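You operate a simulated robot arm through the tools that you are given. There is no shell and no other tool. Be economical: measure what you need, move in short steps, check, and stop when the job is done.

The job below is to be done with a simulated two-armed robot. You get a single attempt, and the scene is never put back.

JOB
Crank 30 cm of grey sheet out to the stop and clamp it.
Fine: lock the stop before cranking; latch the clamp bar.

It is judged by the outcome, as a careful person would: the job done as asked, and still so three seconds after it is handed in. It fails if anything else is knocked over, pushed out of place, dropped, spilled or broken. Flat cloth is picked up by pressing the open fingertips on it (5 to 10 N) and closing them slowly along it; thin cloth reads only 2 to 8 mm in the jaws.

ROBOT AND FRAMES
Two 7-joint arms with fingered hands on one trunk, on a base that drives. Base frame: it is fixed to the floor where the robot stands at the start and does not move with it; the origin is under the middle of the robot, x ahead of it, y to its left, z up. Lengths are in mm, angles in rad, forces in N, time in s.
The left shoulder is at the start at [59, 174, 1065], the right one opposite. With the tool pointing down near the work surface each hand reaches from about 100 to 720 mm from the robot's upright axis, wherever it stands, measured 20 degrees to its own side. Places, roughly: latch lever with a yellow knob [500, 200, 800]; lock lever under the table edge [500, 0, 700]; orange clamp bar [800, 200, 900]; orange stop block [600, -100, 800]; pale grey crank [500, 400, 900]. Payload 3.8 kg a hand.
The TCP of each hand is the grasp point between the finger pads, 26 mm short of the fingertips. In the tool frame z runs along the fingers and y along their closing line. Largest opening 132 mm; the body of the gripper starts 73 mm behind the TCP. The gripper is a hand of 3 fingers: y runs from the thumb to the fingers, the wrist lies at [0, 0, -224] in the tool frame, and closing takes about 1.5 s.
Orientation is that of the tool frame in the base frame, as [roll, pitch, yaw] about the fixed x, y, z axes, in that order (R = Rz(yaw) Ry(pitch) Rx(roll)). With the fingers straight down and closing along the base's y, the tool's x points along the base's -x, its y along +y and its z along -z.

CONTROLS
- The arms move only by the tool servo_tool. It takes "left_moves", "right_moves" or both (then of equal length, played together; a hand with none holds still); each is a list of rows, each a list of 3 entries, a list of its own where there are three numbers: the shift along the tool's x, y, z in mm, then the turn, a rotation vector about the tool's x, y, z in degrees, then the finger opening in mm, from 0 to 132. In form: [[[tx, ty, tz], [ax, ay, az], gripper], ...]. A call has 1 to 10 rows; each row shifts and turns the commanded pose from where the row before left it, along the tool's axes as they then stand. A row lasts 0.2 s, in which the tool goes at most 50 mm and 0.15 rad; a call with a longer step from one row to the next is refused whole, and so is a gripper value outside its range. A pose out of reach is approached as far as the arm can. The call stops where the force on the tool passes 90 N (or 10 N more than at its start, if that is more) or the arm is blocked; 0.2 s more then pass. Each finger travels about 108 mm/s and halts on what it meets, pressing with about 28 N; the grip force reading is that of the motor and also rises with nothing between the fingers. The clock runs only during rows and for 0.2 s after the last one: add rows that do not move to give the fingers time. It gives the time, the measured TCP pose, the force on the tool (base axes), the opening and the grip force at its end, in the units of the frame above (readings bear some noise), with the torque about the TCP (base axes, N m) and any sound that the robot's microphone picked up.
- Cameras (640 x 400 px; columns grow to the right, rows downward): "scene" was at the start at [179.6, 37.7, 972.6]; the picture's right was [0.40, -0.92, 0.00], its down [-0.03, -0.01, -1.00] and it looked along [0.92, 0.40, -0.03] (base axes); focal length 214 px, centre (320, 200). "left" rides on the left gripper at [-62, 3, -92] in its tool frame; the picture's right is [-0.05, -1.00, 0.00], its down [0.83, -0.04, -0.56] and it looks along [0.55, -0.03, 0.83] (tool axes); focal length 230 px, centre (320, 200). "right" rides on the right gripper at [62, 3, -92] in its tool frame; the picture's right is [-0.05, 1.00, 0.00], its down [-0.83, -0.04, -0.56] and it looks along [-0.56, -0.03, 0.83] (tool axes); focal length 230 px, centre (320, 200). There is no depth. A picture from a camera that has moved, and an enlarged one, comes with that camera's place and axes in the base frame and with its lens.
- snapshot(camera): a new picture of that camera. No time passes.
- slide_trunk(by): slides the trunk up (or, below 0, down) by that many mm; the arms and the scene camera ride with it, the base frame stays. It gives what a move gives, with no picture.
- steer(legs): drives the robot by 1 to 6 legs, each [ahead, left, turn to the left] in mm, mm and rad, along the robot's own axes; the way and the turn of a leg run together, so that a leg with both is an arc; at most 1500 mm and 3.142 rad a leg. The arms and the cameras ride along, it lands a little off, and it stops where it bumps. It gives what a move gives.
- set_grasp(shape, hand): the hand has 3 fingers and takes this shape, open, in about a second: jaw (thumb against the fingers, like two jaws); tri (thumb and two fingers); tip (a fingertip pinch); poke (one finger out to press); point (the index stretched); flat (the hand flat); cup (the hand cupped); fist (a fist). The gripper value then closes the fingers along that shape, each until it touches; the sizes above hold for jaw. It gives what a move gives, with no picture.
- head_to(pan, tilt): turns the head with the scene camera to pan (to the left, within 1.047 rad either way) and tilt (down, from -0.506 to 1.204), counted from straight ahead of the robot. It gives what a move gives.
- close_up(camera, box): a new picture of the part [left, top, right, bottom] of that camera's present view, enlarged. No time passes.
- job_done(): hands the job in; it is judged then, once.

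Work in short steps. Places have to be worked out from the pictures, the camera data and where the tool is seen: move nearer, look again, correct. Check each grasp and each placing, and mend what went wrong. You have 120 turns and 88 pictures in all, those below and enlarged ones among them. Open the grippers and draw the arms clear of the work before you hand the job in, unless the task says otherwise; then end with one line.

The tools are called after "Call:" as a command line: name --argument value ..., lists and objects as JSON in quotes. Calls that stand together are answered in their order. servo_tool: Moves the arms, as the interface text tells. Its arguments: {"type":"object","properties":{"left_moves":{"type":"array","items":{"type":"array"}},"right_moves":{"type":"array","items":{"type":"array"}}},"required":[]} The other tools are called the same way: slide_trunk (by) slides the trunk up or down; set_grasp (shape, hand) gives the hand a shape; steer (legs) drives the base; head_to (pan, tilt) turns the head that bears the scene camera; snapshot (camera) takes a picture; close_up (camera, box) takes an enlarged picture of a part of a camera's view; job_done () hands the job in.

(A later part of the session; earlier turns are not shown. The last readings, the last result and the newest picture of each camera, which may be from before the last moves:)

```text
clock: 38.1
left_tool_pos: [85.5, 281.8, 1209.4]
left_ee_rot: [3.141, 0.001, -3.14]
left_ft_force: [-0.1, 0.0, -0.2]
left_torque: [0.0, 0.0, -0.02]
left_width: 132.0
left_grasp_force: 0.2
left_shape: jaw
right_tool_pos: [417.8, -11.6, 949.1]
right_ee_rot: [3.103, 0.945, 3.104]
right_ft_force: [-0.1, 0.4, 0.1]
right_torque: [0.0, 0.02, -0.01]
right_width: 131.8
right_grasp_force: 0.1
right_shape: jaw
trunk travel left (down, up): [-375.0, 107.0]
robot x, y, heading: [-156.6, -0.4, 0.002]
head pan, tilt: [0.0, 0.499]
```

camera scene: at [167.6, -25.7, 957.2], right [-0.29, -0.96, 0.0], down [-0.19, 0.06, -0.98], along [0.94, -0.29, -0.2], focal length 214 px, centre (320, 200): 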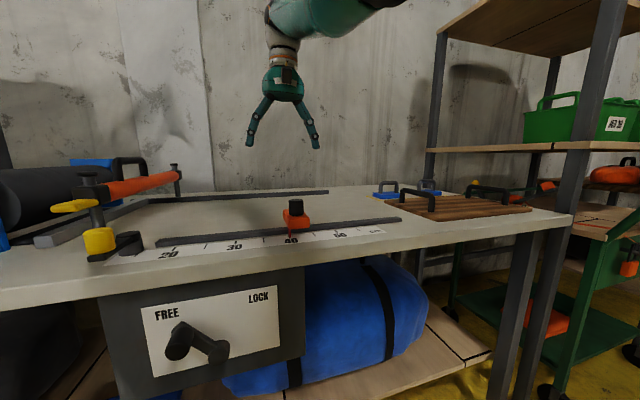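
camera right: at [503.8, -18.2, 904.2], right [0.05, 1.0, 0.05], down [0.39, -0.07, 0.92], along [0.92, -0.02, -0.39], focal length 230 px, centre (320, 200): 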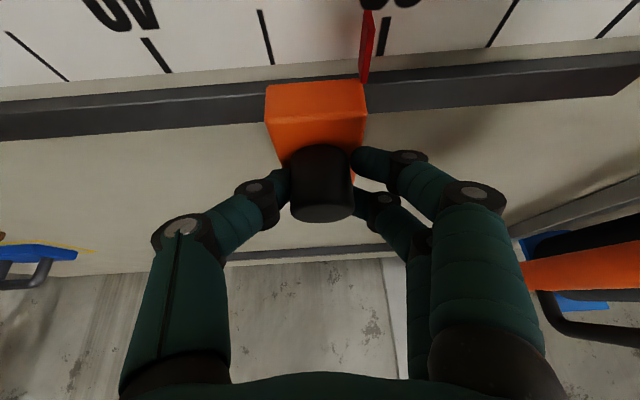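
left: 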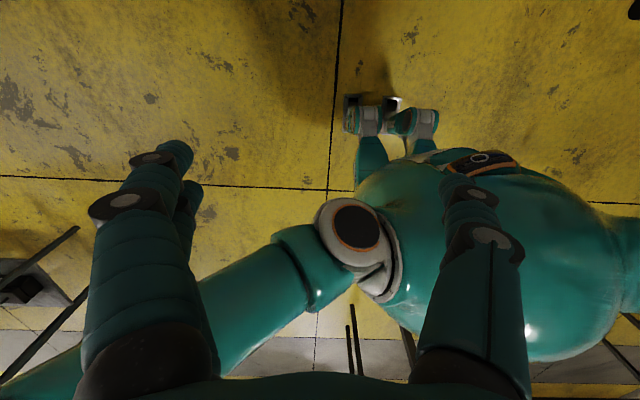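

Stop stays at 30. I bring the right hand down in front of the lever knob at FREE (≈(455, 92, 693)).

Call:
servo_tool --right_moves '[[[33, 17, 20.4], [0, 0, 0], 132], [[33, 17, 20.4], [0, 0, 0], 132], [[33, 17, 20.4], [0, 0, 0], 132], [[33, 17, 20.4], [0, 0, 0], 132], [[33, 17, 20.4], [0, 0, 0], 132], [[34, 17, 20.4], [0, 0, 0], 132], [[0, 0, 0], [0, 0, 0], 132]]'

Call:
snapshot --camera "right"

```text
clock: 39.7
left_tool_pos: [86.7, 281.5, 1208.7]
left_ee_rot: [-3.142, 0.001, -3.14]
left_ft_force: [0.8, 0.0, 0.5]
left_torque: [0.03, 0.04, 0.01]
left_width: 131.7
left_grasp_force: 0.1
left_shape: jaw
right_tool_pos: [400.5, 98.6, 718.7]
right_ee_rot: [3.1, 0.944, 3.103]
right_ft_force: [-0.4, 0.6, 0.4]
right_torque: [-0.03, 0.0, -0.02]
right_width: 131.9
right_grasp_force: 0.0
right_shape: jaw
trunk travel left (down, up): [-375.0, 107.0]
robot x, y, heading: [-161.1, -1.9, -0.004]
head pan, tilt: [0.0, 0.499]
```

```text
56 pictures are left
camera right: at [289.9, 101.1, 723.5], right [0.04, 1.0, 0.07], down [0.04, -0.07, 1.0], along [1.0, -0.03, -0.04], focal length 230 px, centre (320, 200)
```

right: 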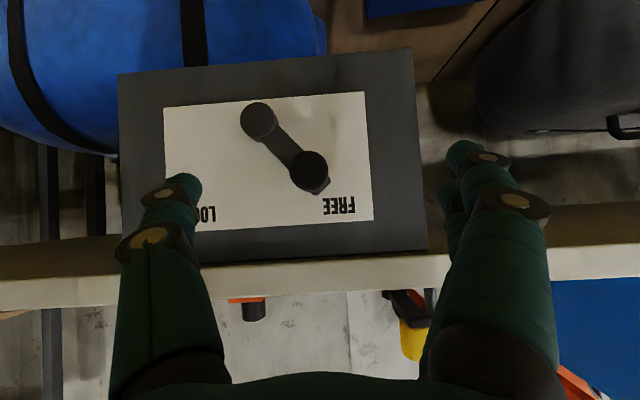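

Knob at (455, 90, 695). I move in and grip.

Call:
servo_tool --right_moves '[[[-8.4, -4.3, 31], [0, 0, 0], 132], [[-8.4, -4.3, 31], [0, 0, 0], 132], [[0, 0, 0], [0, 0, 0], 90], [[0, 0, 0], [0, 0, 0], 50], [[0, 0, 0], [0, 0, 0], 15], [[0, 0, 0], [0, 0, 0], 12], [[0, 0, 0], [0, 0, 0], 12], [[0, 0, 0], [0, 0, 0], 12]]'

Call:
snapshot --camera "right"

```text
clock: 41.5
left_tool_pos: [85.1, 281.0, 1208.7]
left_ee_rot: [3.14, 0.0, -3.141]
left_ft_force: [-0.1, 0.3, -1.0]
left_torque: [0.02, 0.01, -0.02]
left_width: 131.8
left_grasp_force: 0.1
left_shape: jaw
right_tool_pos: [462.0, 88.1, 692.8]
right_ee_rot: [3.101, 0.944, 3.103]
right_ft_force: [2.7, -0.1, -4.3]
right_torque: [0.03, -0.04, -0.01]
right_width: 14.9
right_grasp_force: 27.7
right_shape: jaw
trunk travel left (down, up): [-375.0, 107.0]
robot x, y, heading: [-158.9, -0.6, -0.004]
head pan, tilt: [0.0, 0.499]
```

```text
55 pictures are left
camera right: at [350.5, 91.7, 698.0], right [0.04, 1.0, 0.07], down [0.04, -0.07, 1.0], along [1.0, -0.03, -0.04], focal length 230 px, centre (320, 200)
```

right: 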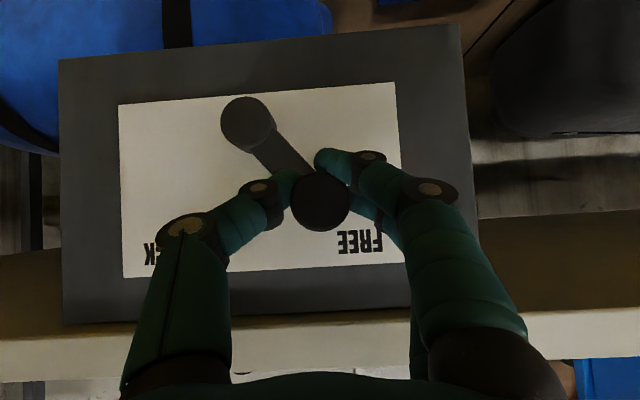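

Gripped. I swing the lever back to LOCK along the arc.

Call:
servo_tool --right_moves '[[[-5, -7.9, -3.5], [0, 0, 0], 12], [[-5, -7.9, -3.5], [0, 0, 0], 12], [[-2.8, -9.3, -2], [0, 0, 0], 12], [[-2.8, -9.3, -2], [0, 0, 0], 12], [[-0.4, -9.8, -0.2], [0, 0, 0], 12], [[-0.4, -9.8, -0.2], [0, 0, 0], 12], [[2.2, -9.4, 1.5], [0, 0, 0], 12], [[2.2, -9.4, 1.5], [0, 0, 0], 12], [[4.4, -8.1, 3.2], [0, 0, 0], 12], [[4.4, -8.1, 3.2], [0, 0, 0], 12]]'

Call:
snapshot --camera "right"

```text
clock: 43.7
left_tool_pos: [87.3, 283.6, 1207.2]
left_ee_rot: [-3.139, -0.003, 3.139]
left_ft_force: [-0.7, 0.2, 0.2]
left_torque: [-0.01, 0.0, -0.02]
left_width: 131.9
left_grasp_force: 0.0
left_shape: jaw
right_tool_pos: [460.3, 3.2, 694.0]
right_ee_rot: [3.094, 0.936, 3.105]
right_ft_force: [-5.3, 24.0, -25.6]
right_torque: [0.3, 0.16, 0.47]
right_width: 10.3
right_grasp_force: 28.3
right_shape: jaw
trunk travel left (down, up): [-375.0, 107.0]
robot x, y, heading: [-155.0, -1.4, 0.003]
head pan, tilt: [0.0, 0.499]
```

```text
54 pictures are left
camera right: at [348.6, 6.4, 700.3], right [0.03, 1.0, 0.07], down [0.04, -0.07, 1.0], along [1.0, -0.03, -0.05], focal length 230 px, centre (320, 200)
```

right: 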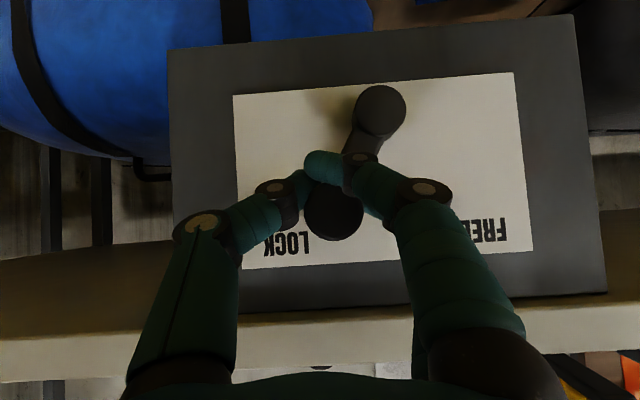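

The lever stopped about 10° short (knob ≈ (10, 701)) as the grip slid low. I open, re-centre and regrip.

Call:
servo_tool --right_moves '[[[0, 0, 0], [0, 0, 0], 50], [[0, 0, 0], [0, 0, 0], 90], [[0, 0, 0], [0, 0, 0], 110], [[-7, 5, -4], [0, 0, 0], 110], [[0, 0, 0], [0, 0, 0], 110]]'

Call:
snapshot --camera "right"

```text
clock: 44.9
left_tool_pos: [85.9, 281.3, 1208.6]
left_ee_rot: [3.141, 0.0, -3.141]
left_ft_force: [-0.7, 0.2, 0.9]
left_torque: [0.01, 0.0, 0.0]
left_width: 131.8
left_grasp_force: 0.1
left_shape: jaw
right_tool_pos: [460.4, 3.3, 705.2]
right_ee_rot: [3.101, 0.944, 3.102]
right_ft_force: [-0.1, 0.2, -0.5]
right_torque: [0.0, 0.0, 0.05]
right_width: 109.5
right_grasp_force: 0.0
right_shape: jaw
trunk travel left (down, up): [-375.0, 107.0]
robot x, y, heading: [-159.7, -0.0, -0.0]
head pan, tilt: [0.0, 0.499]
```

```text
53 pictures are left
camera right: at [350.2, 7.3, 710.3], right [0.04, 1.0, 0.07], down [0.04, -0.07, 1.0], along [1.0, -0.03, -0.04], focal length 230 px, centre (320, 200)
```

right: 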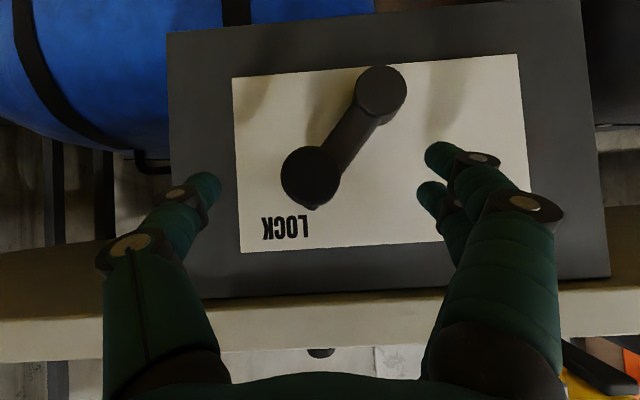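

The lever has snapped home: the knob is at (0, 695), as in the original LOCK pose. I back off, raise the hand and check from the scene camera.

Call:
servo_tool --right_moves '[[[0, 0, -40], [0, 0, 0], 132], [[0, 0, -30], [0, 0, 0], 132], [[-36, -10, -26], [0, 0, 0], 132], [[-36, -10, -26], [0, 0, 0], 132], [[-36, -20, -26], [0, 0, 0], 132], [[-36, -20, -26], [0, 0, 0], 132], [[-36, -30, -26], [0, 0, 0], 132], [[-36, -30, -26], [0, 0, 0], 132], [[-30, -30, -20], [0, 0, 0], 132]]'

Call:
head_to --pan 0.25 --tilt 0.35

Call:
snapshot --camera "scene"

```text
refused: row 7 steps farther than a row can; nothing moved
```

```text
clock: 45.7
left_tool_pos: [86.6, 281.1, 1208.2]
left_ee_rot: [3.141, 0.001, -3.141]
left_ft_force: [0.2, -0.1, -0.5]
left_torque: [0.0, 0.0, 0.05]
left_width: 131.7
left_grasp_force: 0.1
left_shape: jaw
right_tool_pos: [461.6, 4.9, 704.7]
right_ee_rot: [3.1, 0.943, 3.103]
right_ft_force: [0.2, 0.3, 0.5]
right_torque: [-0.01, 0.0, 0.0]
right_width: 109.5
right_grasp_force: 0.0
right_shape: jaw
trunk travel left (down, up): [-375.0, 107.0]
robot x, y, heading: [-155.8, 1.9, -0.001]
head pan, tilt: [0.25, 0.351]
```

```text
52 pictures are left
camera scene: at [29.5, 24.6, 943.2], right [0.25, -0.97, 0.0], down [-0.33, -0.08, -0.94], along [0.91, 0.23, -0.34], focal length 214 px, centre (320, 200)
```

scene: 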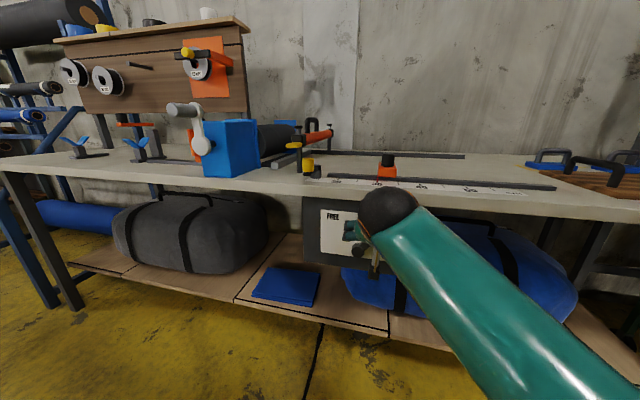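

One row was too long, so I repeat it within the limit, parking the right hand out to the right.

Call:
servo_tool --right_moves '[[[0, 0, -40], [0, 0, 0], 132], [[0, 0, -30], [0, 0, 0], 132], [[-33, -10, -24], [0, 0, 0], 132], [[-33, -10, -24], [0, 0, 0], 132], [[-33, -20, -24], [0, 0, 0], 132], [[-33, -20, -24], [0, 0, 0], 132], [[-30, -30, -20], [0, 0, 0], 132], [[-30, -30, -20], [0, 0, 0], 132], [[-30, -30, -20], [0, 0, 0], 132], [[0, -40, 0], [0, 0, 0], 132]]'

Call:
snapshot --camera "scene"

Call:
close_up --camera "scene" --box '[160, 90, 480, 290]'

```text
clock: 47.9
left_tool_pos: [85.9, 280.2, 1208.4]
left_ee_rot: [-3.141, 0.0, -3.141]
left_ft_force: [0.1, 0.4, -0.4]
left_torque: [0.0, 0.04, -0.04]
left_width: 131.8
left_grasp_force: 0.0
left_shape: jaw
right_tool_pos: [406.2, -195.0, 1014.7]
right_ee_rot: [3.102, 0.943, 3.1]
right_ft_force: [0.6, 0.4, 0.1]
right_torque: [0.02, 0.02, 0.02]
right_width: 132.0
right_grasp_force: 0.0
right_shape: jaw
trunk travel left (down, up): [-375.0, 107.0]
robot x, y, heading: [-156.3, 1.5, 0.002]
head pan, tilt: [0.25, 0.351]
```

```text
51 pictures are left
camera scene: at [29.7, 23.4, 943.2], right [0.25, -0.97, 0.0], down [-0.33, -0.08, -0.94], along [0.91, 0.23, -0.34], focal length 214 px, centre (320, 200)
```

scene: 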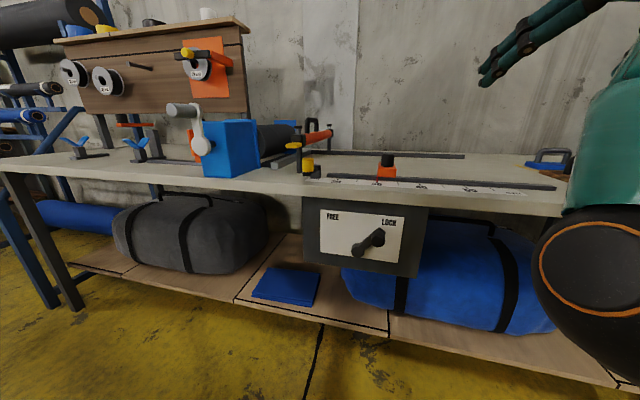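

```text
2.00 times, centred on (320, 190) of scene
camera zoom: at [29.7, 23.4, 943.2], right [0.25, -0.97, 0.0], down [-0.33, -0.08, -0.94], along [0.91, 0.23, -0.34], focal length 429 px, centre (320, 220)
```

zoom: 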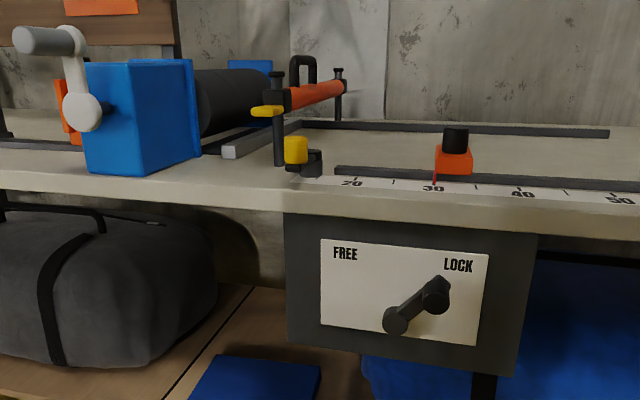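

Stop locked at 30. Now the crank: I drive left and a bit forward so the left hand can work it comfortably, then look.

Call:
steer --legs '[[0, 200, 0], [60, 0, 0]]'

Call:
head_to --pan 0.35 --tilt 0.3

Call:
snapshot --camera "scene"

Call:
close_up --camera "scene" --box '[200, 80, 440, 230]'

```text
clock: 50.8
left_tool_pos: [147.0, 482.2, 1208.4]
left_ee_rot: [-3.14, -0.003, 3.137]
left_ft_force: [-0.9, -1.0, 0.2]
left_torque: [0.03, 0.04, -0.03]
left_width: 132.1
left_grasp_force: 0.1
left_shape: jaw
right_tool_pos: [465.6, 5.4, 1013.5]
right_ee_rot: [3.1, 0.944, 3.101]
right_ft_force: [0.8, 0.4, 0.0]
right_torque: [0.02, -0.01, 0.0]
right_width: 132.0
right_grasp_force: 0.0
right_shape: jaw
trunk travel left (down, up): [-375.0, 107.0]
robot x, y, heading: [-101.4, 202.6, -0.006]
head pan, tilt: [0.25, 0.351]
```

```text
clock: 51.5
left_tool_pos: [145.7, 481.2, 1208.1]
left_ee_rot: [3.141, 0.0, 3.137]
left_ft_force: [0.1, -0.8, 0.6]
left_torque: [-0.01, -0.03, 0.0]
left_width: 131.9
left_grasp_force: 0.0
left_shape: jaw
right_tool_pos: [466.4, 5.6, 1014.1]
right_ee_rot: [3.1, 0.944, 3.1]
right_ft_force: [-0.2, 0.1, -0.1]
right_torque: [-0.02, -0.01, -0.03]
right_width: 132.1
right_grasp_force: 0.1
right_shape: jaw
trunk travel left (down, up): [-375.0, 107.0]
robot x, y, heading: [-94.5, 197.9, -0.004]
head pan, tilt: [0.351, 0.3]
```

```text
49 pictures are left
camera scene: at [86.7, 234.2, 948.0], right [0.34, -0.94, 0.0], down [-0.28, -0.1, -0.96], along [0.9, 0.33, -0.3], focal length 214 px, centre (320, 200)
```

scene: 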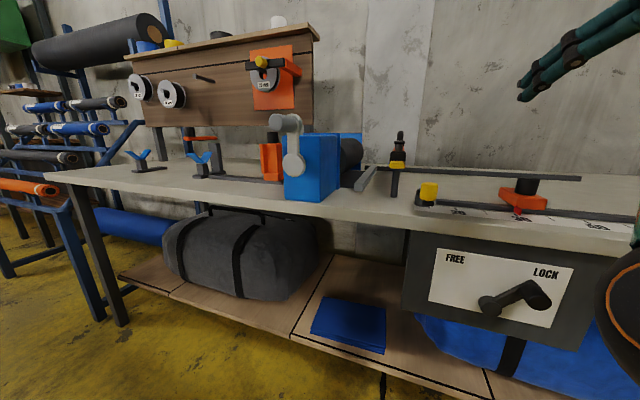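

```text
2.67 times, centred on (320, 155) of scene
camera zoom: at [86.7, 234.2, 948.0], right [0.34, -0.94, 0.0], down [-0.28, -0.1, -0.96], along [0.9, 0.33, -0.3], focal length 572 px, centre (320, 320)
```

zoom: 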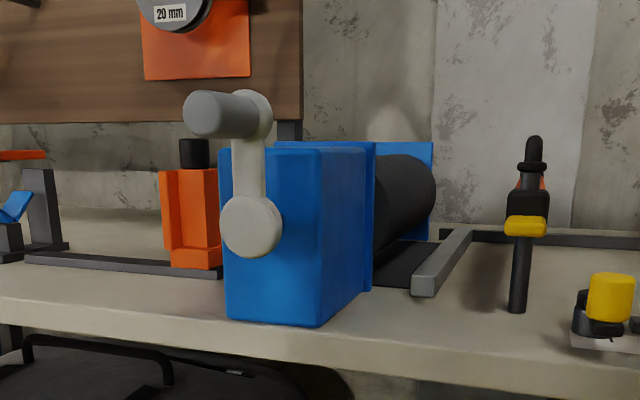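

From two views I get: handle from (401) to (450) in x at y≈419, z≈965; pivot at y≈420, z≈890; radius ≈75. I bring the left hand near, tilted forward 40°.

Call:
servo_tool --left_moves '[[[-37, -10, 22], [0, 0, 0], 132], [[-37, -10, 22], [0, 0, 0], 132], [[-37, -10, 22], [0, 0, 0], 132], [[-37, -10, 22], [0, 0, 0], 132], [[-30, -10, 22], [0, -8, 0], 132], [[0, -10, 0], [0, -8, 0], 132], [[0, 0, 0], [0, -8, 0], 132], [[0, 0, 0], [0, -8, 0], 132], [[0, 0, 0], [0, -8, 0], 132], [[0, 0, 0], [0, 0, 0], 132]]'

Call:
snapshot --camera "left"

```text
clock: 53.7
left_tool_pos: [323.2, 421.3, 1099.1]
left_ee_rot: [-3.139, 0.7, 3.139]
left_ft_force: [0.3, 0.0, -0.3]
left_torque: [0.02, -0.01, 0.02]
left_width: 132.0
left_grasp_force: 0.0
left_shape: jaw
right_tool_pos: [466.3, 4.4, 1014.6]
right_ee_rot: [3.1, 0.943, 3.1]
right_ft_force: [0.0, 0.1, 0.4]
right_torque: [0.02, 0.02, -0.01]
right_width: 131.9
right_grasp_force: 0.0
right_shape: jaw
trunk travel left (down, up): [-375.0, 107.0]
robot x, y, heading: [-98.0, 199.6, -0.002]
head pan, tilt: [0.351, 0.3]
```

```text
47 pictures are left
camera left: at [311.1, 424.9, 1208.9], right [0.04, -1.0, 0.03], down [-0.99, -0.04, -0.11], along [0.11, -0.03, -0.99], focal length 230 px, centre (320, 200)
```

left: 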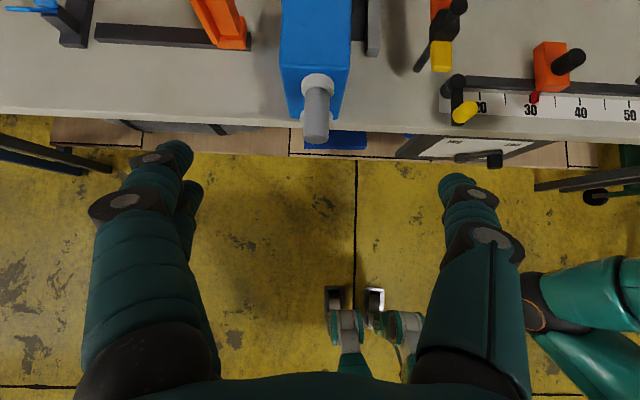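

Handle at y≈423, x 408–455. I approach along the tool axis, jaws straddling it, then close.

Call:
servo_tool --left_moves '[[[3, 0.5, 40], [0, 0, 0], 132], [[3, 0.5, 40], [0, 0, 0], 132], [[3, 0, 40], [0, 0, 0], 132], [[4, 0, 43], [0, 0, 0], 132], [[0, 0, 0], [0, 0, 0], 132]]'

Call:
snapshot --camera "left"

Call:
snapshot --camera "scene"

```text
clock: 54.9
left_tool_pos: [417.8, 423.7, 965.7]
left_ee_rot: [-3.141, 0.698, 3.138]
left_ft_force: [0.8, 0.1, 0.8]
left_torque: [0.01, -0.03, -0.01]
left_width: 131.6
left_grasp_force: 0.1
left_shape: jaw
right_tool_pos: [466.8, 6.1, 1014.5]
right_ee_rot: [3.101, 0.944, 3.101]
right_ft_force: [0.0, 0.3, -0.6]
right_torque: [0.0, -0.01, 0.02]
right_width: 131.9
right_grasp_force: 0.2
right_shape: jaw
trunk travel left (down, up): [-375.0, 107.0]
robot x, y, heading: [-99.0, 200.9, -0.007]
head pan, tilt: [0.351, 0.3]
```

```text
46 pictures are left
camera left: at [404.7, 426.6, 1076.0], right [0.04, -1.0, 0.03], down [-0.99, -0.04, -0.11], along [0.11, -0.03, -0.99], focal length 230 px, centre (320, 200)
```

left: 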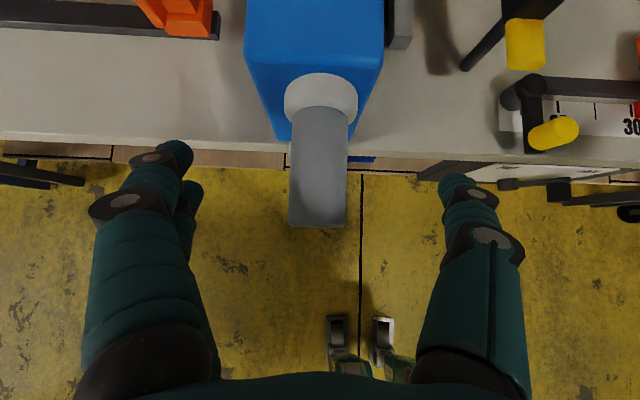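

```text
45 pictures are left
camera scene: at [86.3, 234.2, 948.1], right [0.34, -0.94, 0.0], down [-0.28, -0.1, -0.96], along [0.9, 0.33, -0.3], focal length 214 px, centre (320, 200)
```

scene: 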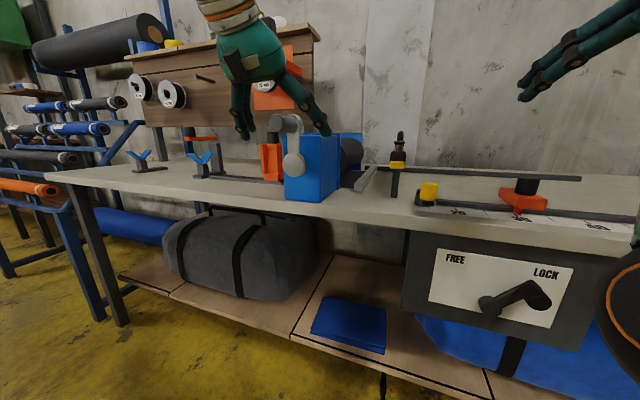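

Well centred. I close on the handle.

Call:
servo_tool --left_moves '[[[0, 0, 0], [0, 0, 0], 90], [[0, 0, 0], [0, 0, 0], 50], [[0, 0, 0], [0, 0, 0], 20], [[0, 0, 0], [0, 0, 0], 18], [[0, 0, 0], [0, 0, 0], 18], [[0, 0, 0], [0, 0, 0], 18]]'

Call:
snapshot --camera "left"

```text
clock: 56.3
left_tool_pos: [416.3, 423.2, 964.2]
left_ee_rot: [-3.14, 0.698, 3.14]
left_ft_force: [0.3, 1.5, 0.3]
left_torque: [0.01, 0.01, 0.02]
left_width: 19.0
left_grasp_force: 0.0
left_shape: jaw
right_tool_pos: [466.8, 7.2, 1015.5]
right_ee_rot: [3.1, 0.945, 3.101]
right_ft_force: [-1.7, 0.8, -0.3]
right_torque: [-0.02, -0.04, -0.02]
right_width: 132.1
right_grasp_force: 0.0
right_shape: jaw
trunk travel left (down, up): [-375.0, 107.0]
robot x, y, heading: [-95.2, 198.5, -0.008]
head pan, tilt: [0.351, 0.3]
```

```text
44 pictures are left
camera left: at [405.0, 427.0, 1076.0], right [0.04, -1.0, 0.03], down [-0.99, -0.04, -0.11], along [0.11, -0.03, -0.99], focal length 230 px, centre (320, 200)
```

left: 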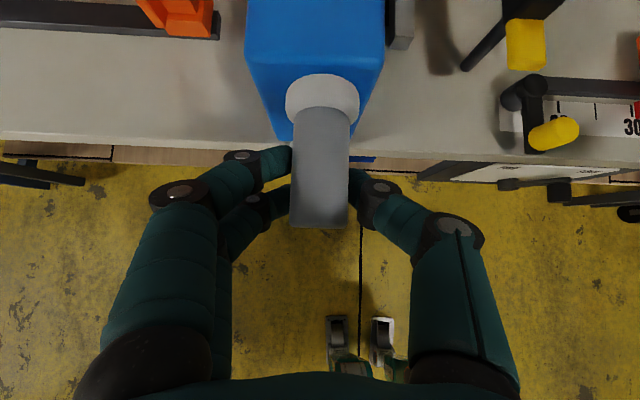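

Grip force is nil at 19 mm, so I close further.

Call:
servo_tool --left_moves '[[[0, 0, 0], [0, 0, 0], 8], [[0, 0, 0], [0, 0, 0], 5], [[0, 0, 0], [0, 0, 0], 5]]'

```text
clock: 57.1
left_tool_pos: [417.9, 423.5, 963.2]
left_ee_rot: [-3.14, 0.696, 3.139]
left_ft_force: [2.7, -2.1, -10.2]
left_torque: [-0.03, -0.03, 0.02]
left_width: 8.9
left_grasp_force: 27.6
left_shape: jaw
right_tool_pos: [465.5, 6.5, 1013.7]
right_ee_rot: [3.101, 0.943, 3.102]
right_ft_force: [1.2, -0.2, 0.3]
right_torque: [-0.02, -0.02, 0.02]
right_width: 131.8
right_grasp_force: 0.0
right_shape: jaw
trunk travel left (down, up): [-375.0, 107.0]
robot x, y, heading: [-98.3, 203.2, -0.005]
head pan, tilt: [0.351, 0.3]
```

The fingers wedged under the handle, so I open, rise 12 mm and regrip.

Call:
servo_tool --left_moves '[[[0, 0, 0], [0, 0, 0], 60], [[0, 0, 0], [0, 0, 0], 60], [[-8, 0, -9], [0, 0, 0], 60], [[0, 0, 0], [0, 0, 0], 30], [[0, 0, 0], [0, 0, 0], 10], [[0, 0, 0], [0, 0, 0], 8], [[0, 0, 0], [0, 0, 0], 8]]'

Call:
snapshot --camera "left"

Call:
close_up --camera "scene" --box '[220, 60, 380, 210]'

```text
clock: 58.7
left_tool_pos: [418.5, 423.8, 977.1]
left_ee_rot: [3.141, 0.699, 3.138]
left_ft_force: [1.3, 0.3, -0.6]
left_torque: [-0.01, -0.07, 0.02]
left_width: 20.8
left_grasp_force: 27.7
left_shape: jaw
right_tool_pos: [464.8, 6.0, 1014.3]
right_ee_rot: [3.102, 0.945, 3.1]
right_ft_force: [0.3, -0.2, -0.4]
right_torque: [0.0, 0.0, 0.0]
right_width: 132.0
right_grasp_force: 0.1
right_shape: jaw
trunk travel left (down, up): [-375.0, 107.0]
robot x, y, heading: [-95.0, 199.8, -0.005]
head pan, tilt: [0.351, 0.3]
```

```text
43 pictures are left
camera left: at [406.0, 426.7, 1088.3], right [0.04, -1.0, 0.03], down [-0.99, -0.04, -0.11], along [0.11, -0.03, -0.99], focal length 230 px, centre (320, 200)
```

left: 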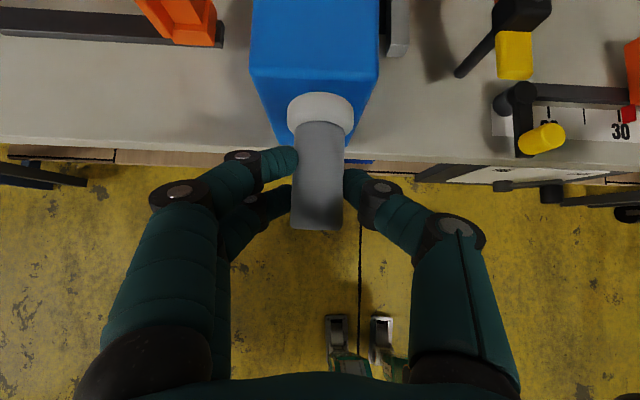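

```text
2.67 times, centred on (300, 135) of scene
camera zoom: at [86.9, 234.2, 947.9], right [0.34, -0.94, 0.0], down [-0.28, -0.1, -0.96], along [0.9, 0.33, -0.3], focal length 572 px, centre (373, 373)
```

zoom: 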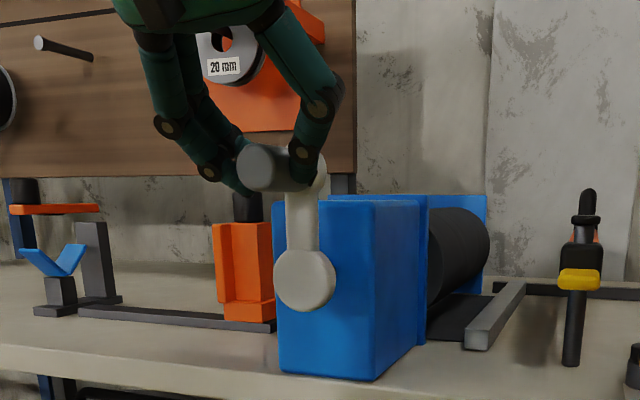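

A real grip now. The sheet leaves the roll low, so I try counter-clockwise (top towards +y), 45° first, watching the force.

Call:
servo_tool --left_moves '[[[1.7, 20.7, 2.1], [0, 0, 0], 8], [[5.2, 19.3, 6.1], [0, 0, 0], 8], [[8.2, 16.6, 9.7], [0, 0, 0], 8]]'

Call:
snapshot --camera "scene"

```text
clock: 59.5
left_tool_pos: [420.1, 454.7, 966.0]
left_ee_rot: [-3.117, 0.726, 3.119]
left_ft_force: [-2.7, -65.9, 26.1]
left_torque: [-1.23, -0.05, -0.22]
left_width: 45.5
left_grasp_force: 28.0
left_shape: jaw
right_tool_pos: [463.4, -4.4, 1015.7]
right_ee_rot: [3.089, 0.947, 3.089]
right_ft_force: [0.4, -0.6, -0.3]
right_torque: [0.01, -0.04, 0.01]
right_width: 132.0
right_grasp_force: 0.0
right_shape: jaw
trunk travel left (down, up): [-375.0, 107.0]
robot x, y, heading: [-96.4, 204.1, -0.011]
head pan, tilt: [0.351, 0.3]
```

```text
41 pictures are left
camera scene: at [84.8, 226.4, 948.9], right [0.34, -0.94, -0.01], down [-0.28, -0.09, -0.96], along [0.9, 0.33, -0.29], focal length 214 px, centre (320, 200)
```

scene: 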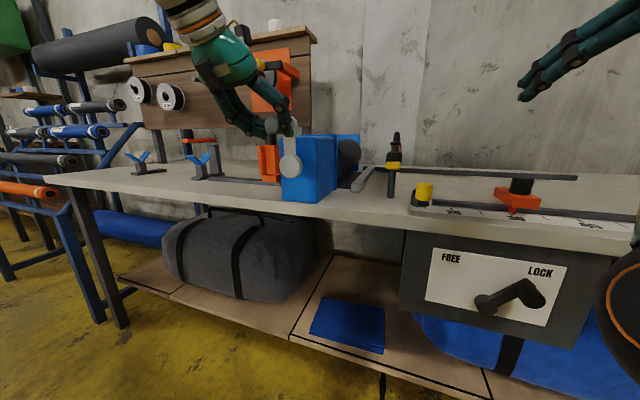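

Strong resistance of 66 N this way. I look at the roll and sheet closely before deciding.

Call:
close_up --camera "scene" --box '[240, 90, 440, 215]'

Call:
servo_tool --left_moves '[[[-5, -12, -6], [0, 0, 0], 8], [[-5, -14, -6], [0, 0, 0], 8], [[-3, -14, -4], [0, 0, 0], 8], [[0, -10, 0], [0, 0, 0], 8], [[0, 0, 0], [0, 0, 0], 8]]'

Call:
close_up --camera "scene" --box '[240, 90, 440, 215]'

```text
3.20 times, centred on (340, 152) of scene
camera zoom: at [84.8, 226.4, 948.9], right [0.34, -0.94, -0.01], down [-0.28, -0.09, -0.96], along [0.9, 0.33, -0.29], focal length 686 px, centre (256, 352)
```

zoom: 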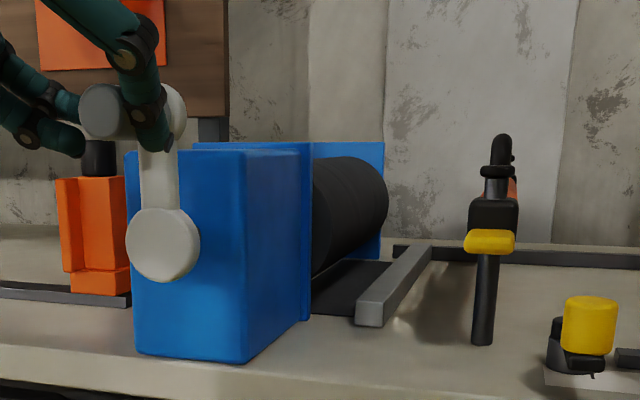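

```text
clock: 60.7
left_tool_pos: [416.9, 432.0, 970.4]
left_ee_rot: [3.137, 0.69, -3.14]
left_ft_force: [-6.1, 0.0, -22.7]
left_torque: [0.51, 0.19, 0.11]
left_width: 16.5
left_grasp_force: 27.8
left_shape: jaw
right_tool_pos: [466.1, 6.0, 1013.5]
right_ee_rot: [3.102, 0.943, 3.103]
right_ft_force: [-0.3, 0.5, 1.0]
right_torque: [0.0, 0.0, -0.02]
right_width: 131.9
right_grasp_force: 0.1
right_shape: jaw
trunk travel left (down, up): [-375.0, 107.0]
robot x, y, heading: [-99.4, 202.7, -0.005]
head pan, tilt: [0.351, 0.3]
```

```text
3.20 times, centred on (340, 152) of scene
camera zoom: at [87.1, 235.1, 947.6], right [0.34, -0.94, 0.0], down [-0.28, -0.1, -0.95], along [0.9, 0.33, -0.3], focal length 686 px, centre (256, 352)
```

zoom: 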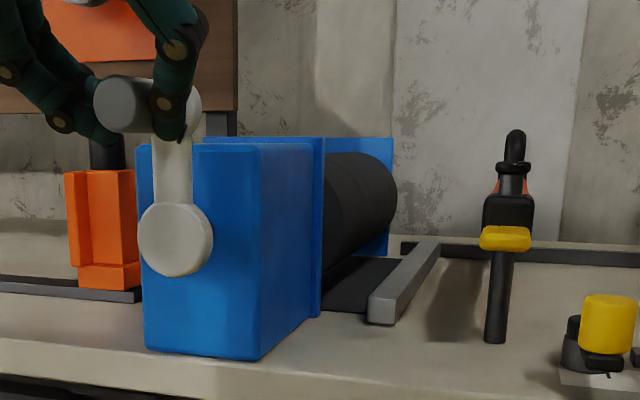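

The crank arm didn't move at all counter-clockwise, so it is ratcheted that way. I go clockwise: top towards -y.

Call:
servo_tool --left_moves '[[[-3, -9, -3], [0, 0, 0], 8], [[1.7, -20.2, 2.1], [0, 0, 0], 8], [[5.2, -19, 6.1], [0, 0, 0], 8], [[8.2, -16.2, 9.7], [0, 0, 0], 8], [[0, 0, 0], [0, 0, 0], 8]]'

Call:
close_up --camera "scene" --box '[240, 90, 440, 215]'

```text
clock: 61.9
left_tool_pos: [417.6, 365.1, 955.7]
left_ee_rot: [-3.14, 0.699, 3.142]
left_ft_force: [-14.8, 7.3, -2.3]
left_torque: [0.41, 0.26, 0.28]
left_width: 20.4
left_grasp_force: 27.9
left_shape: jaw
right_tool_pos: [463.7, 7.2, 1015.8]
right_ee_rot: [3.104, 0.947, 3.103]
right_ft_force: [-0.3, 0.1, -0.1]
right_torque: [-0.01, 0.06, -0.01]
right_width: 132.0
right_grasp_force: 0.0
right_shape: jaw
trunk travel left (down, up): [-375.0, 107.0]
robot x, y, heading: [-98.9, 199.9, -0.005]
head pan, tilt: [0.351, 0.3]
```

```text
3.20 times, centred on (340, 152) of scene
camera zoom: at [85.5, 234.9, 948.2], right [0.34, -0.94, 0.0], down [-0.28, -0.1, -0.96], along [0.9, 0.33, -0.29], focal length 686 px, centre (256, 352)
```

zoom: 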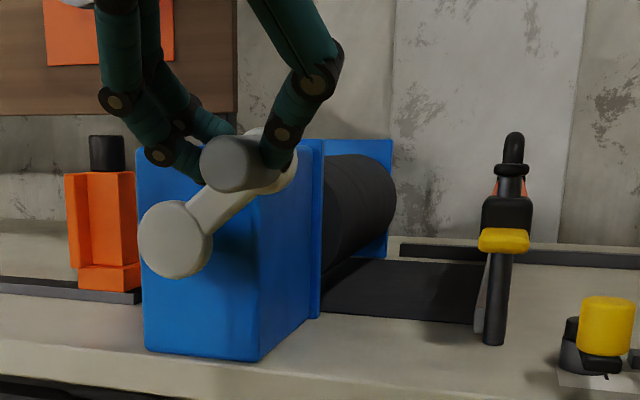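

The sheet is feeding: its leading edge bar advanced about 80 mm for ~45°, so the whole 30 cm is about half a turn. I continue to about 105°.

Call:
servo_tool --left_moves '[[[12.4, -15.3, 14.7], [0, 0, 0], 8], [[12.9, -8.3, 15.3], [0, 0, 0], 8], [[13.8, -2.8, 16.4], [0, 0, 0], 8], [[13.8, 2.8, 16.4], [0, 0, 0], 8], [[0, 0, 0], [0, 0, 0], 8]]'

Call:
snapshot --camera "scene"

```text
clock: 63.1
left_tool_pos: [419.6, 349.6, 886.4]
left_ee_rot: [3.14, 0.699, 3.138]
left_ft_force: [0.2, -0.8, 0.0]
left_torque: [-0.01, 0.02, -0.03]
left_width: 10.3
left_grasp_force: 28.1
left_shape: jaw
left hand out of reach, approached as far as the arm can: row 3
right_tool_pos: [464.7, 3.7, 1013.9]
right_ee_rot: [3.099, 0.945, 3.099]
right_ft_force: [-0.2, 0.0, 0.0]
right_torque: [-0.05, -0.01, 0.02]
right_width: 131.8
right_grasp_force: 0.1
right_shape: jaw
trunk travel left (down, up): [-375.0, 107.0]
robot x, y, heading: [-96.9, 202.2, -0.001]
head pan, tilt: [0.351, 0.3]
```

```text
37 pictures are left
camera scene: at [86.5, 234.0, 948.0], right [0.34, -0.94, 0.0], down [-0.28, -0.1, -0.96], along [0.9, 0.33, -0.3], focal length 214 px, centre (320, 200)
```

scene: 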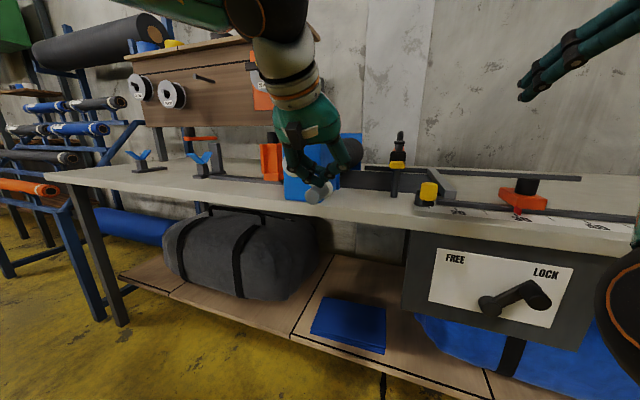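

The hand slipped off as it met its inner reach limit. The handle is now about 130° round and the sheet edge near 17–18 cm. I withdraw, back the base up 110 mm for room, and look.

Call:
servo_tool --left_moves '[[[0, 0, -30], [0, 0, 0], 10], [[0, 0, -30], [0, 0, 0], 60], [[0, 0, 0], [0, 0, 0], 132]]'

Call:
steer --legs '[[-110, 0, 0]]'

Call:
snapshot --camera "left"

Call:
snapshot --camera "scene"

```text
clock: 63.9
left_tool_pos: [382.7, 350.7, 933.0]
left_ee_rot: [3.141, 0.695, 3.14]
left_ft_force: [-0.2, -0.4, -1.0]
left_torque: [0.03, 0.0, -0.03]
left_width: 129.8
left_grasp_force: 0.1
left_shape: jaw
right_tool_pos: [466.3, 5.6, 1015.2]
right_ee_rot: [3.102, 0.944, 3.102]
right_ft_force: [-0.2, -0.1, 0.1]
right_torque: [-0.02, 0.0, -0.01]
right_width: 131.6
right_grasp_force: 0.0
right_shape: jaw
trunk travel left (down, up): [-375.0, 107.0]
robot x, y, heading: [-99.7, 203.0, -0.001]
head pan, tilt: [0.351, 0.3]
```

```text
clock: 65.1
left_tool_pos: [273.0, 351.8, 933.8]
left_ee_rot: [-3.141, 0.699, 3.138]
left_ft_force: [-0.5, 0.9, -0.4]
left_torque: [0.04, 0.0, -0.03]
left_width: 131.9
left_grasp_force: 0.1
left_shape: jaw
right_tool_pos: [356.9, 5.6, 1015.0]
right_ee_rot: [3.102, 0.942, 3.102]
right_ft_force: [-0.4, 0.7, 0.8]
right_torque: [-0.01, 0.01, 0.0]
right_width: 131.6
right_grasp_force: 0.2
right_shape: jaw
trunk travel left (down, up): [-375.0, 107.0]
robot x, y, heading: [-205.1, 204.3, 0.003]
head pan, tilt: [0.351, 0.3]
```

```text
36 pictures are left
camera left: at [260.0, 354.7, 1044.8], right [0.04, -1.0, 0.03], down [-0.99, -0.04, -0.11], along [0.11, -0.03, -0.99], focal length 230 px, centre (320, 200)
```

left: 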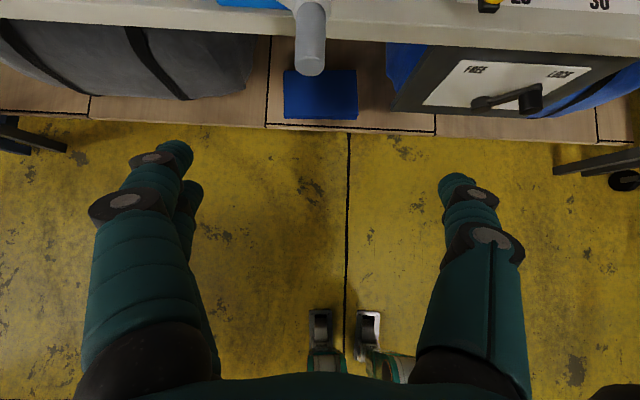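

```text
35 pictures are left
camera scene: at [-23.5, 234.7, 948.1], right [0.34, -0.94, 0.0], down [-0.28, -0.1, -0.96], along [0.9, 0.33, -0.3], focal length 214 px, centre (320, 200)
```

scene: 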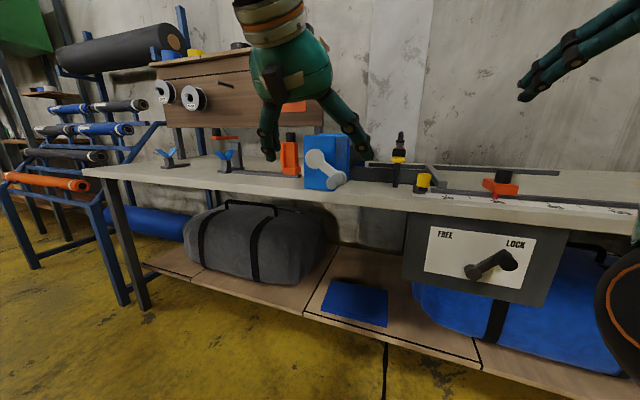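

Handle now at about (405–455, 361, 853). I approach with jaws straddling it and close.

Call:
servo_tool --left_moves '[[[-15, 2.4, 37], [0, 0, 0], 132], [[-15, 2.4, 37], [0, 0, 0], 132], [[-15, 2.4, 38], [0, 0, 0], 110], [[-14, 2.3, 38], [0, 0, 0], 90], [[0, 0, 0], [0, 0, 0], 60], [[0, 0, 0], [0, 0, 0], 30], [[0, 0, 0], [0, 0, 0], 8], [[0, 0, 0], [0, 0, 0], 8], [[0, 0, 0], [0, 0, 0], 8]]'

Call:
snapshot --camera "left"

Call:
close_up --camera "scene" --box '[240, 100, 400, 220]'

```text
clock: 67.1
left_tool_pos: [381.4, 383.0, 884.9]
left_ee_rot: [3.141, 0.699, 3.139]
left_ft_force: [0.4, 0.0, -0.3]
left_torque: [-0.02, 0.0, -0.01]
left_width: 8.3
left_grasp_force: 0.0
left_shape: jaw
left hand out of reach, approached as far as the arm can: row 3, 4
right_tool_pos: [355.8, 6.4, 1014.9]
right_ee_rot: [3.102, 0.945, 3.099]
right_ft_force: [-0.4, 0.6, -0.4]
right_torque: [-0.04, -0.02, 0.01]
right_width: 131.9
right_grasp_force: 0.0
right_shape: jaw
trunk travel left (down, up): [-375.0, 107.0]
robot x, y, heading: [-205.8, 203.4, 0.002]
head pan, tilt: [0.351, 0.3]
```

```text
34 pictures are left
camera left: at [368.0, 386.7, 996.0], right [0.04, -1.0, 0.03], down [-0.99, -0.04, -0.11], along [0.11, -0.03, -0.99], focal length 230 px, centre (320, 200)
```

left: 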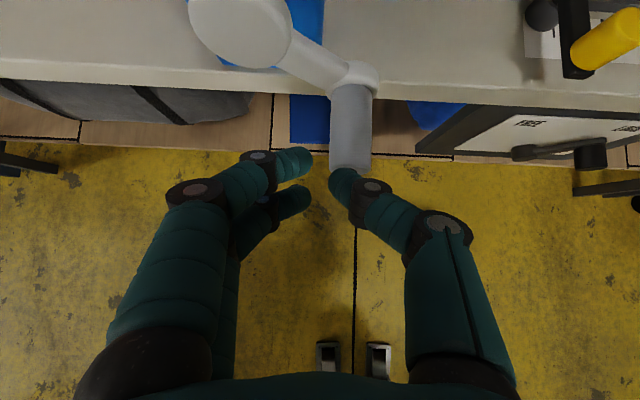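

```text
3.33 times, centred on (320, 160) of scene
camera zoom: at [-22.9, 234.6, 948.0], right [0.34, -0.94, 0.0], down [-0.28, -0.1, -0.96], along [0.9, 0.33, -0.3], focal length 715 px, centre (320, 333)
```

zoom: 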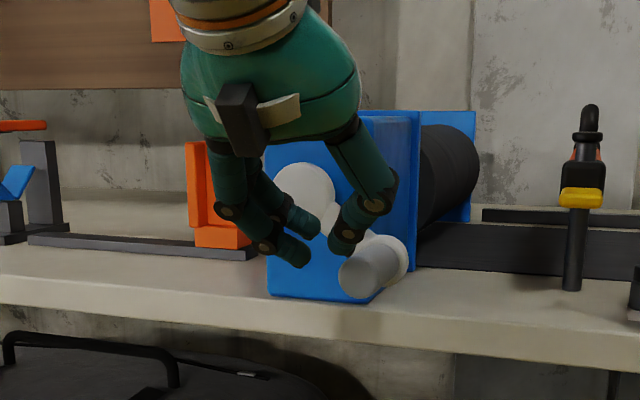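

The arm hits the same wrist limit when low. I pull back and lower the trunk 130 mm so the hand works higher relative to the shoulder.

Call:
servo_tool --left_moves '[[[0, 0, -35], [0, 0, 0], 60], [[0, 0, -35], [0, 0, 0], 110], [[0, 0, -25], [0, 0, 0], 132]]'

Call:
slide_trunk --by -130

Call:
snapshot --camera "left"

```text
clock: 67.9
left_tool_pos: [318.4, 381.5, 959.6]
left_ee_rot: [-3.141, 0.696, 3.14]
left_ft_force: [-0.5, -0.6, 0.9]
left_torque: [0.02, -0.02, 0.04]
left_width: 131.9
left_grasp_force: 0.1
left_shape: jaw
right_tool_pos: [355.6, 5.5, 1015.3]
right_ee_rot: [3.101, 0.943, 3.102]
right_ft_force: [0.4, 0.3, 0.0]
right_torque: [-0.01, 0.03, 0.01]
right_width: 131.8
right_grasp_force: 0.0
right_shape: jaw
trunk travel left (down, up): [-375.0, 107.0]
robot x, y, heading: [-208.3, 205.3, -0.002]
head pan, tilt: [0.351, 0.3]
```

```text
clock: 69.5
left_tool_pos: [319.5, 379.5, 829.3]
left_ee_rot: [-3.141, 0.698, 3.141]
left_ft_force: [-0.2, 0.6, 0.5]
left_torque: [0.0, -0.01, 0.02]
left_width: 132.0
left_grasp_force: 0.1
left_shape: jaw
right_tool_pos: [356.3, 7.4, 885.3]
right_ee_rot: [3.102, 0.945, 3.101]
right_ft_force: [-0.2, 0.0, -0.6]
right_torque: [-0.03, 0.0, -0.02]
right_width: 131.9
right_grasp_force: 0.1
right_shape: jaw
trunk travel left (down, up): [-245.0, 237.0]
robot x, y, heading: [-208.4, 202.2, -0.001]
head pan, tilt: [0.351, 0.3]
```

```text
32 pictures are left
camera left: at [306.9, 384.9, 939.7], right [0.04, -1.0, 0.03], down [-0.99, -0.04, -0.11], along [0.11, -0.03, -0.99], focal length 230 px, centre (320, 200)
```

left: 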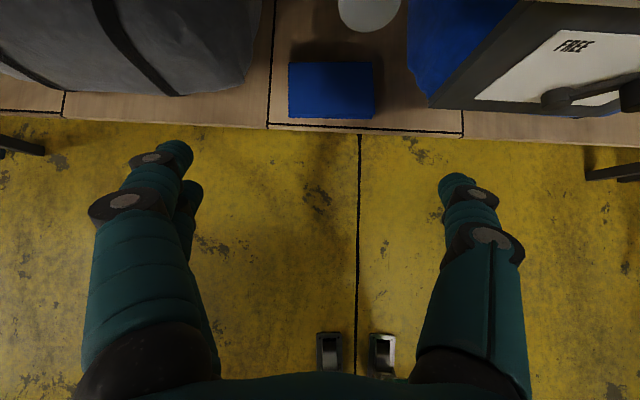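

Handle confirmed near (405, 362, 848). I tilt 10° more and approach straddling it.

Call:
servo_tool --left_moves '[[[0, 0, 0], [0, -5, 0], 132], [[0, 0, 0], [0, -5, 0], 132], [[-28, -5.8, 19], [0, 0, 0], 132], [[-28, -5.8, 19], [0, 0, 0], 132], [[-27, -5.8, 19.5], [0, 0, 0], 132], [[0, 0, 0], [0, 0, 0], 132]]'

Call:
snapshot --camera "left"

```text
clock: 70.9
left_tool_pos: [415.7, 364.1, 855.9]
left_ee_rot: [-3.141, 0.872, 3.139]
left_ft_force: [-0.3, -0.3, 0.1]
left_torque: [0.0, 0.03, -0.03]
left_width: 131.9
left_grasp_force: 0.0
left_shape: jaw
right_tool_pos: [356.2, 6.2, 884.5]
right_ee_rot: [3.102, 0.945, 3.1]
right_ft_force: [0.0, -0.3, -0.4]
right_torque: [0.03, 0.01, 0.01]
right_width: 131.9
right_grasp_force: 0.1
right_shape: jaw
trunk travel left (down, up): [-245.0, 237.0]
robot x, y, heading: [-204.1, 199.4, -0.003]
head pan, tilt: [0.351, 0.3]
```

```text
31 pictures are left
camera left: at [384.7, 367.1, 961.4], right [0.03, -1.0, 0.04], down [-0.96, -0.04, -0.28], along [0.28, -0.03, -0.96], focal length 230 px, centre (320, 200)
```

left: 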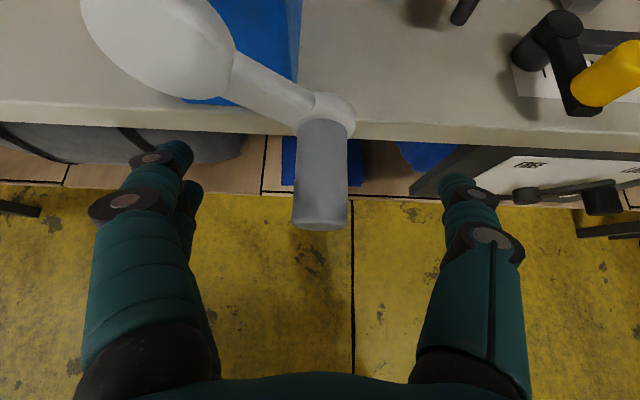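

Reached, with the handle centred between the jaws. I close.

Call:
servo_tool --left_moves '[[[0, 0, 0], [0, 0, 0], 90], [[0, 0, 0], [0, 0, 0], 50], [[0, 0, 0], [0, 0, 0], 20], [[0, 0, 0], [0, 0, 0], 8], [[0, 0, 0], [0, 0, 0], 8], [[0, 0, 0], [0, 0, 0], 8], [[0, 0, 0], [0, 0, 0], 8]]'

Call:
snapshot --camera "scene"

```text
clock: 72.5
left_tool_pos: [416.0, 363.7, 853.8]
left_ee_rot: [3.142, 0.871, 3.14]
left_ft_force: [1.8, 0.0, -3.7]
left_torque: [-0.05, -0.02, 0.01]
left_width: 18.5
left_grasp_force: 28.0
left_shape: jaw
right_tool_pos: [356.5, 6.2, 884.1]
right_ee_rot: [3.102, 0.943, 3.101]
right_ft_force: [-0.2, 0.4, 0.1]
right_torque: [0.0, -0.01, -0.02]
right_width: 131.9
right_grasp_force: 0.1
right_shape: jaw
trunk travel left (down, up): [-245.0, 237.0]
robot x, y, heading: [-206.3, 201.5, -0.0]
head pan, tilt: [0.351, 0.3]
```

```text
30 pictures are left
camera scene: at [-33.9, 234.7, 818.7], right [0.34, -0.94, 0.0], down [-0.28, -0.1, -0.96], along [0.9, 0.33, -0.3], focal length 214 px, centre (320, 200)
```

scene: 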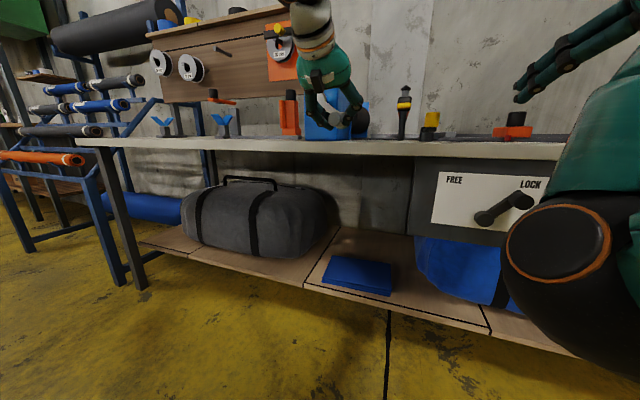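

Good grip. I continue the arc to about 170°, slowly.

Call:
servo_tool --left_moves '[[[6, 5.8, 5], [0, 0, 0], 8], [[6, 5.9, 5.1], [0, 0, 0], 8], [[4, 8.1, 3.4], [0, 0, 0], 8], [[3.9, 8.2, 3.3], [0, 0, 0], 8], [[2.2, 9.2, 1.9], [0, 0, 0], 8], [[2.2, 9.3, 1.8], [0, 0, 0], 8]]'

Call:
snapshot --camera "left"

Call:
snapshot --camera "right"

```text
clock: 73.9
left_tool_pos: [416.3, 408.8, 819.0]
left_ee_rot: [3.14, 0.86, 3.135]
left_ft_force: [-8.0, -13.4, -25.6]
left_torque: [0.45, 0.32, -0.32]
left_width: 16.3
left_grasp_force: 27.8
left_shape: jaw
right_tool_pos: [356.4, 5.8, 883.9]
right_ee_rot: [3.1, 0.941, 3.101]
right_ft_force: [-0.1, 0.0, 0.1]
right_torque: [0.05, -0.03, 0.0]
right_width: 132.1
right_grasp_force: 0.2
right_shape: jaw
trunk travel left (down, up): [-245.0, 237.0]
robot x, y, heading: [-207.5, 201.3, -0.003]
head pan, tilt: [0.351, 0.3]
```

```text
29 pictures are left
camera left: at [386.3, 412.9, 925.8], right [0.03, -1.0, 0.04], down [-0.96, -0.04, -0.27], along [0.27, -0.03, -0.96], focal length 230 px, centre (320, 200)
```

left: 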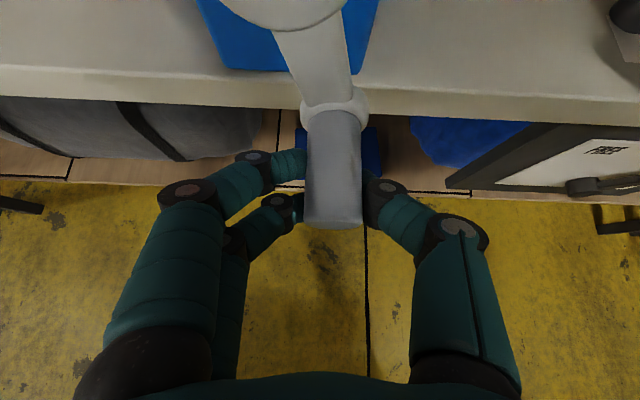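

```text
28 pictures are left
camera right: at [245.8, 9.2, 888.8], right [0.04, 1.0, 0.07], down [0.04, -0.07, 1.0], along [1.0, -0.04, -0.04], focal length 230 px, centre (320, 200)
```

right: 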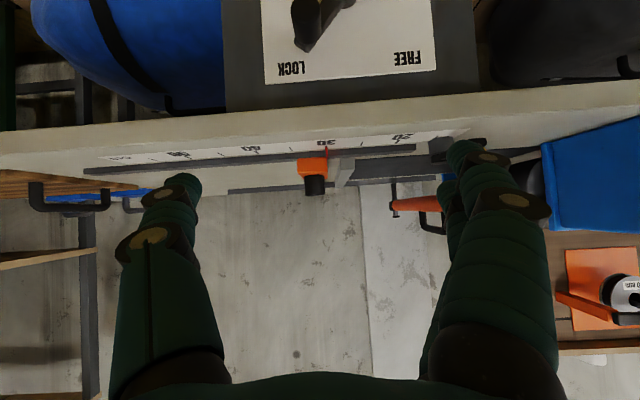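

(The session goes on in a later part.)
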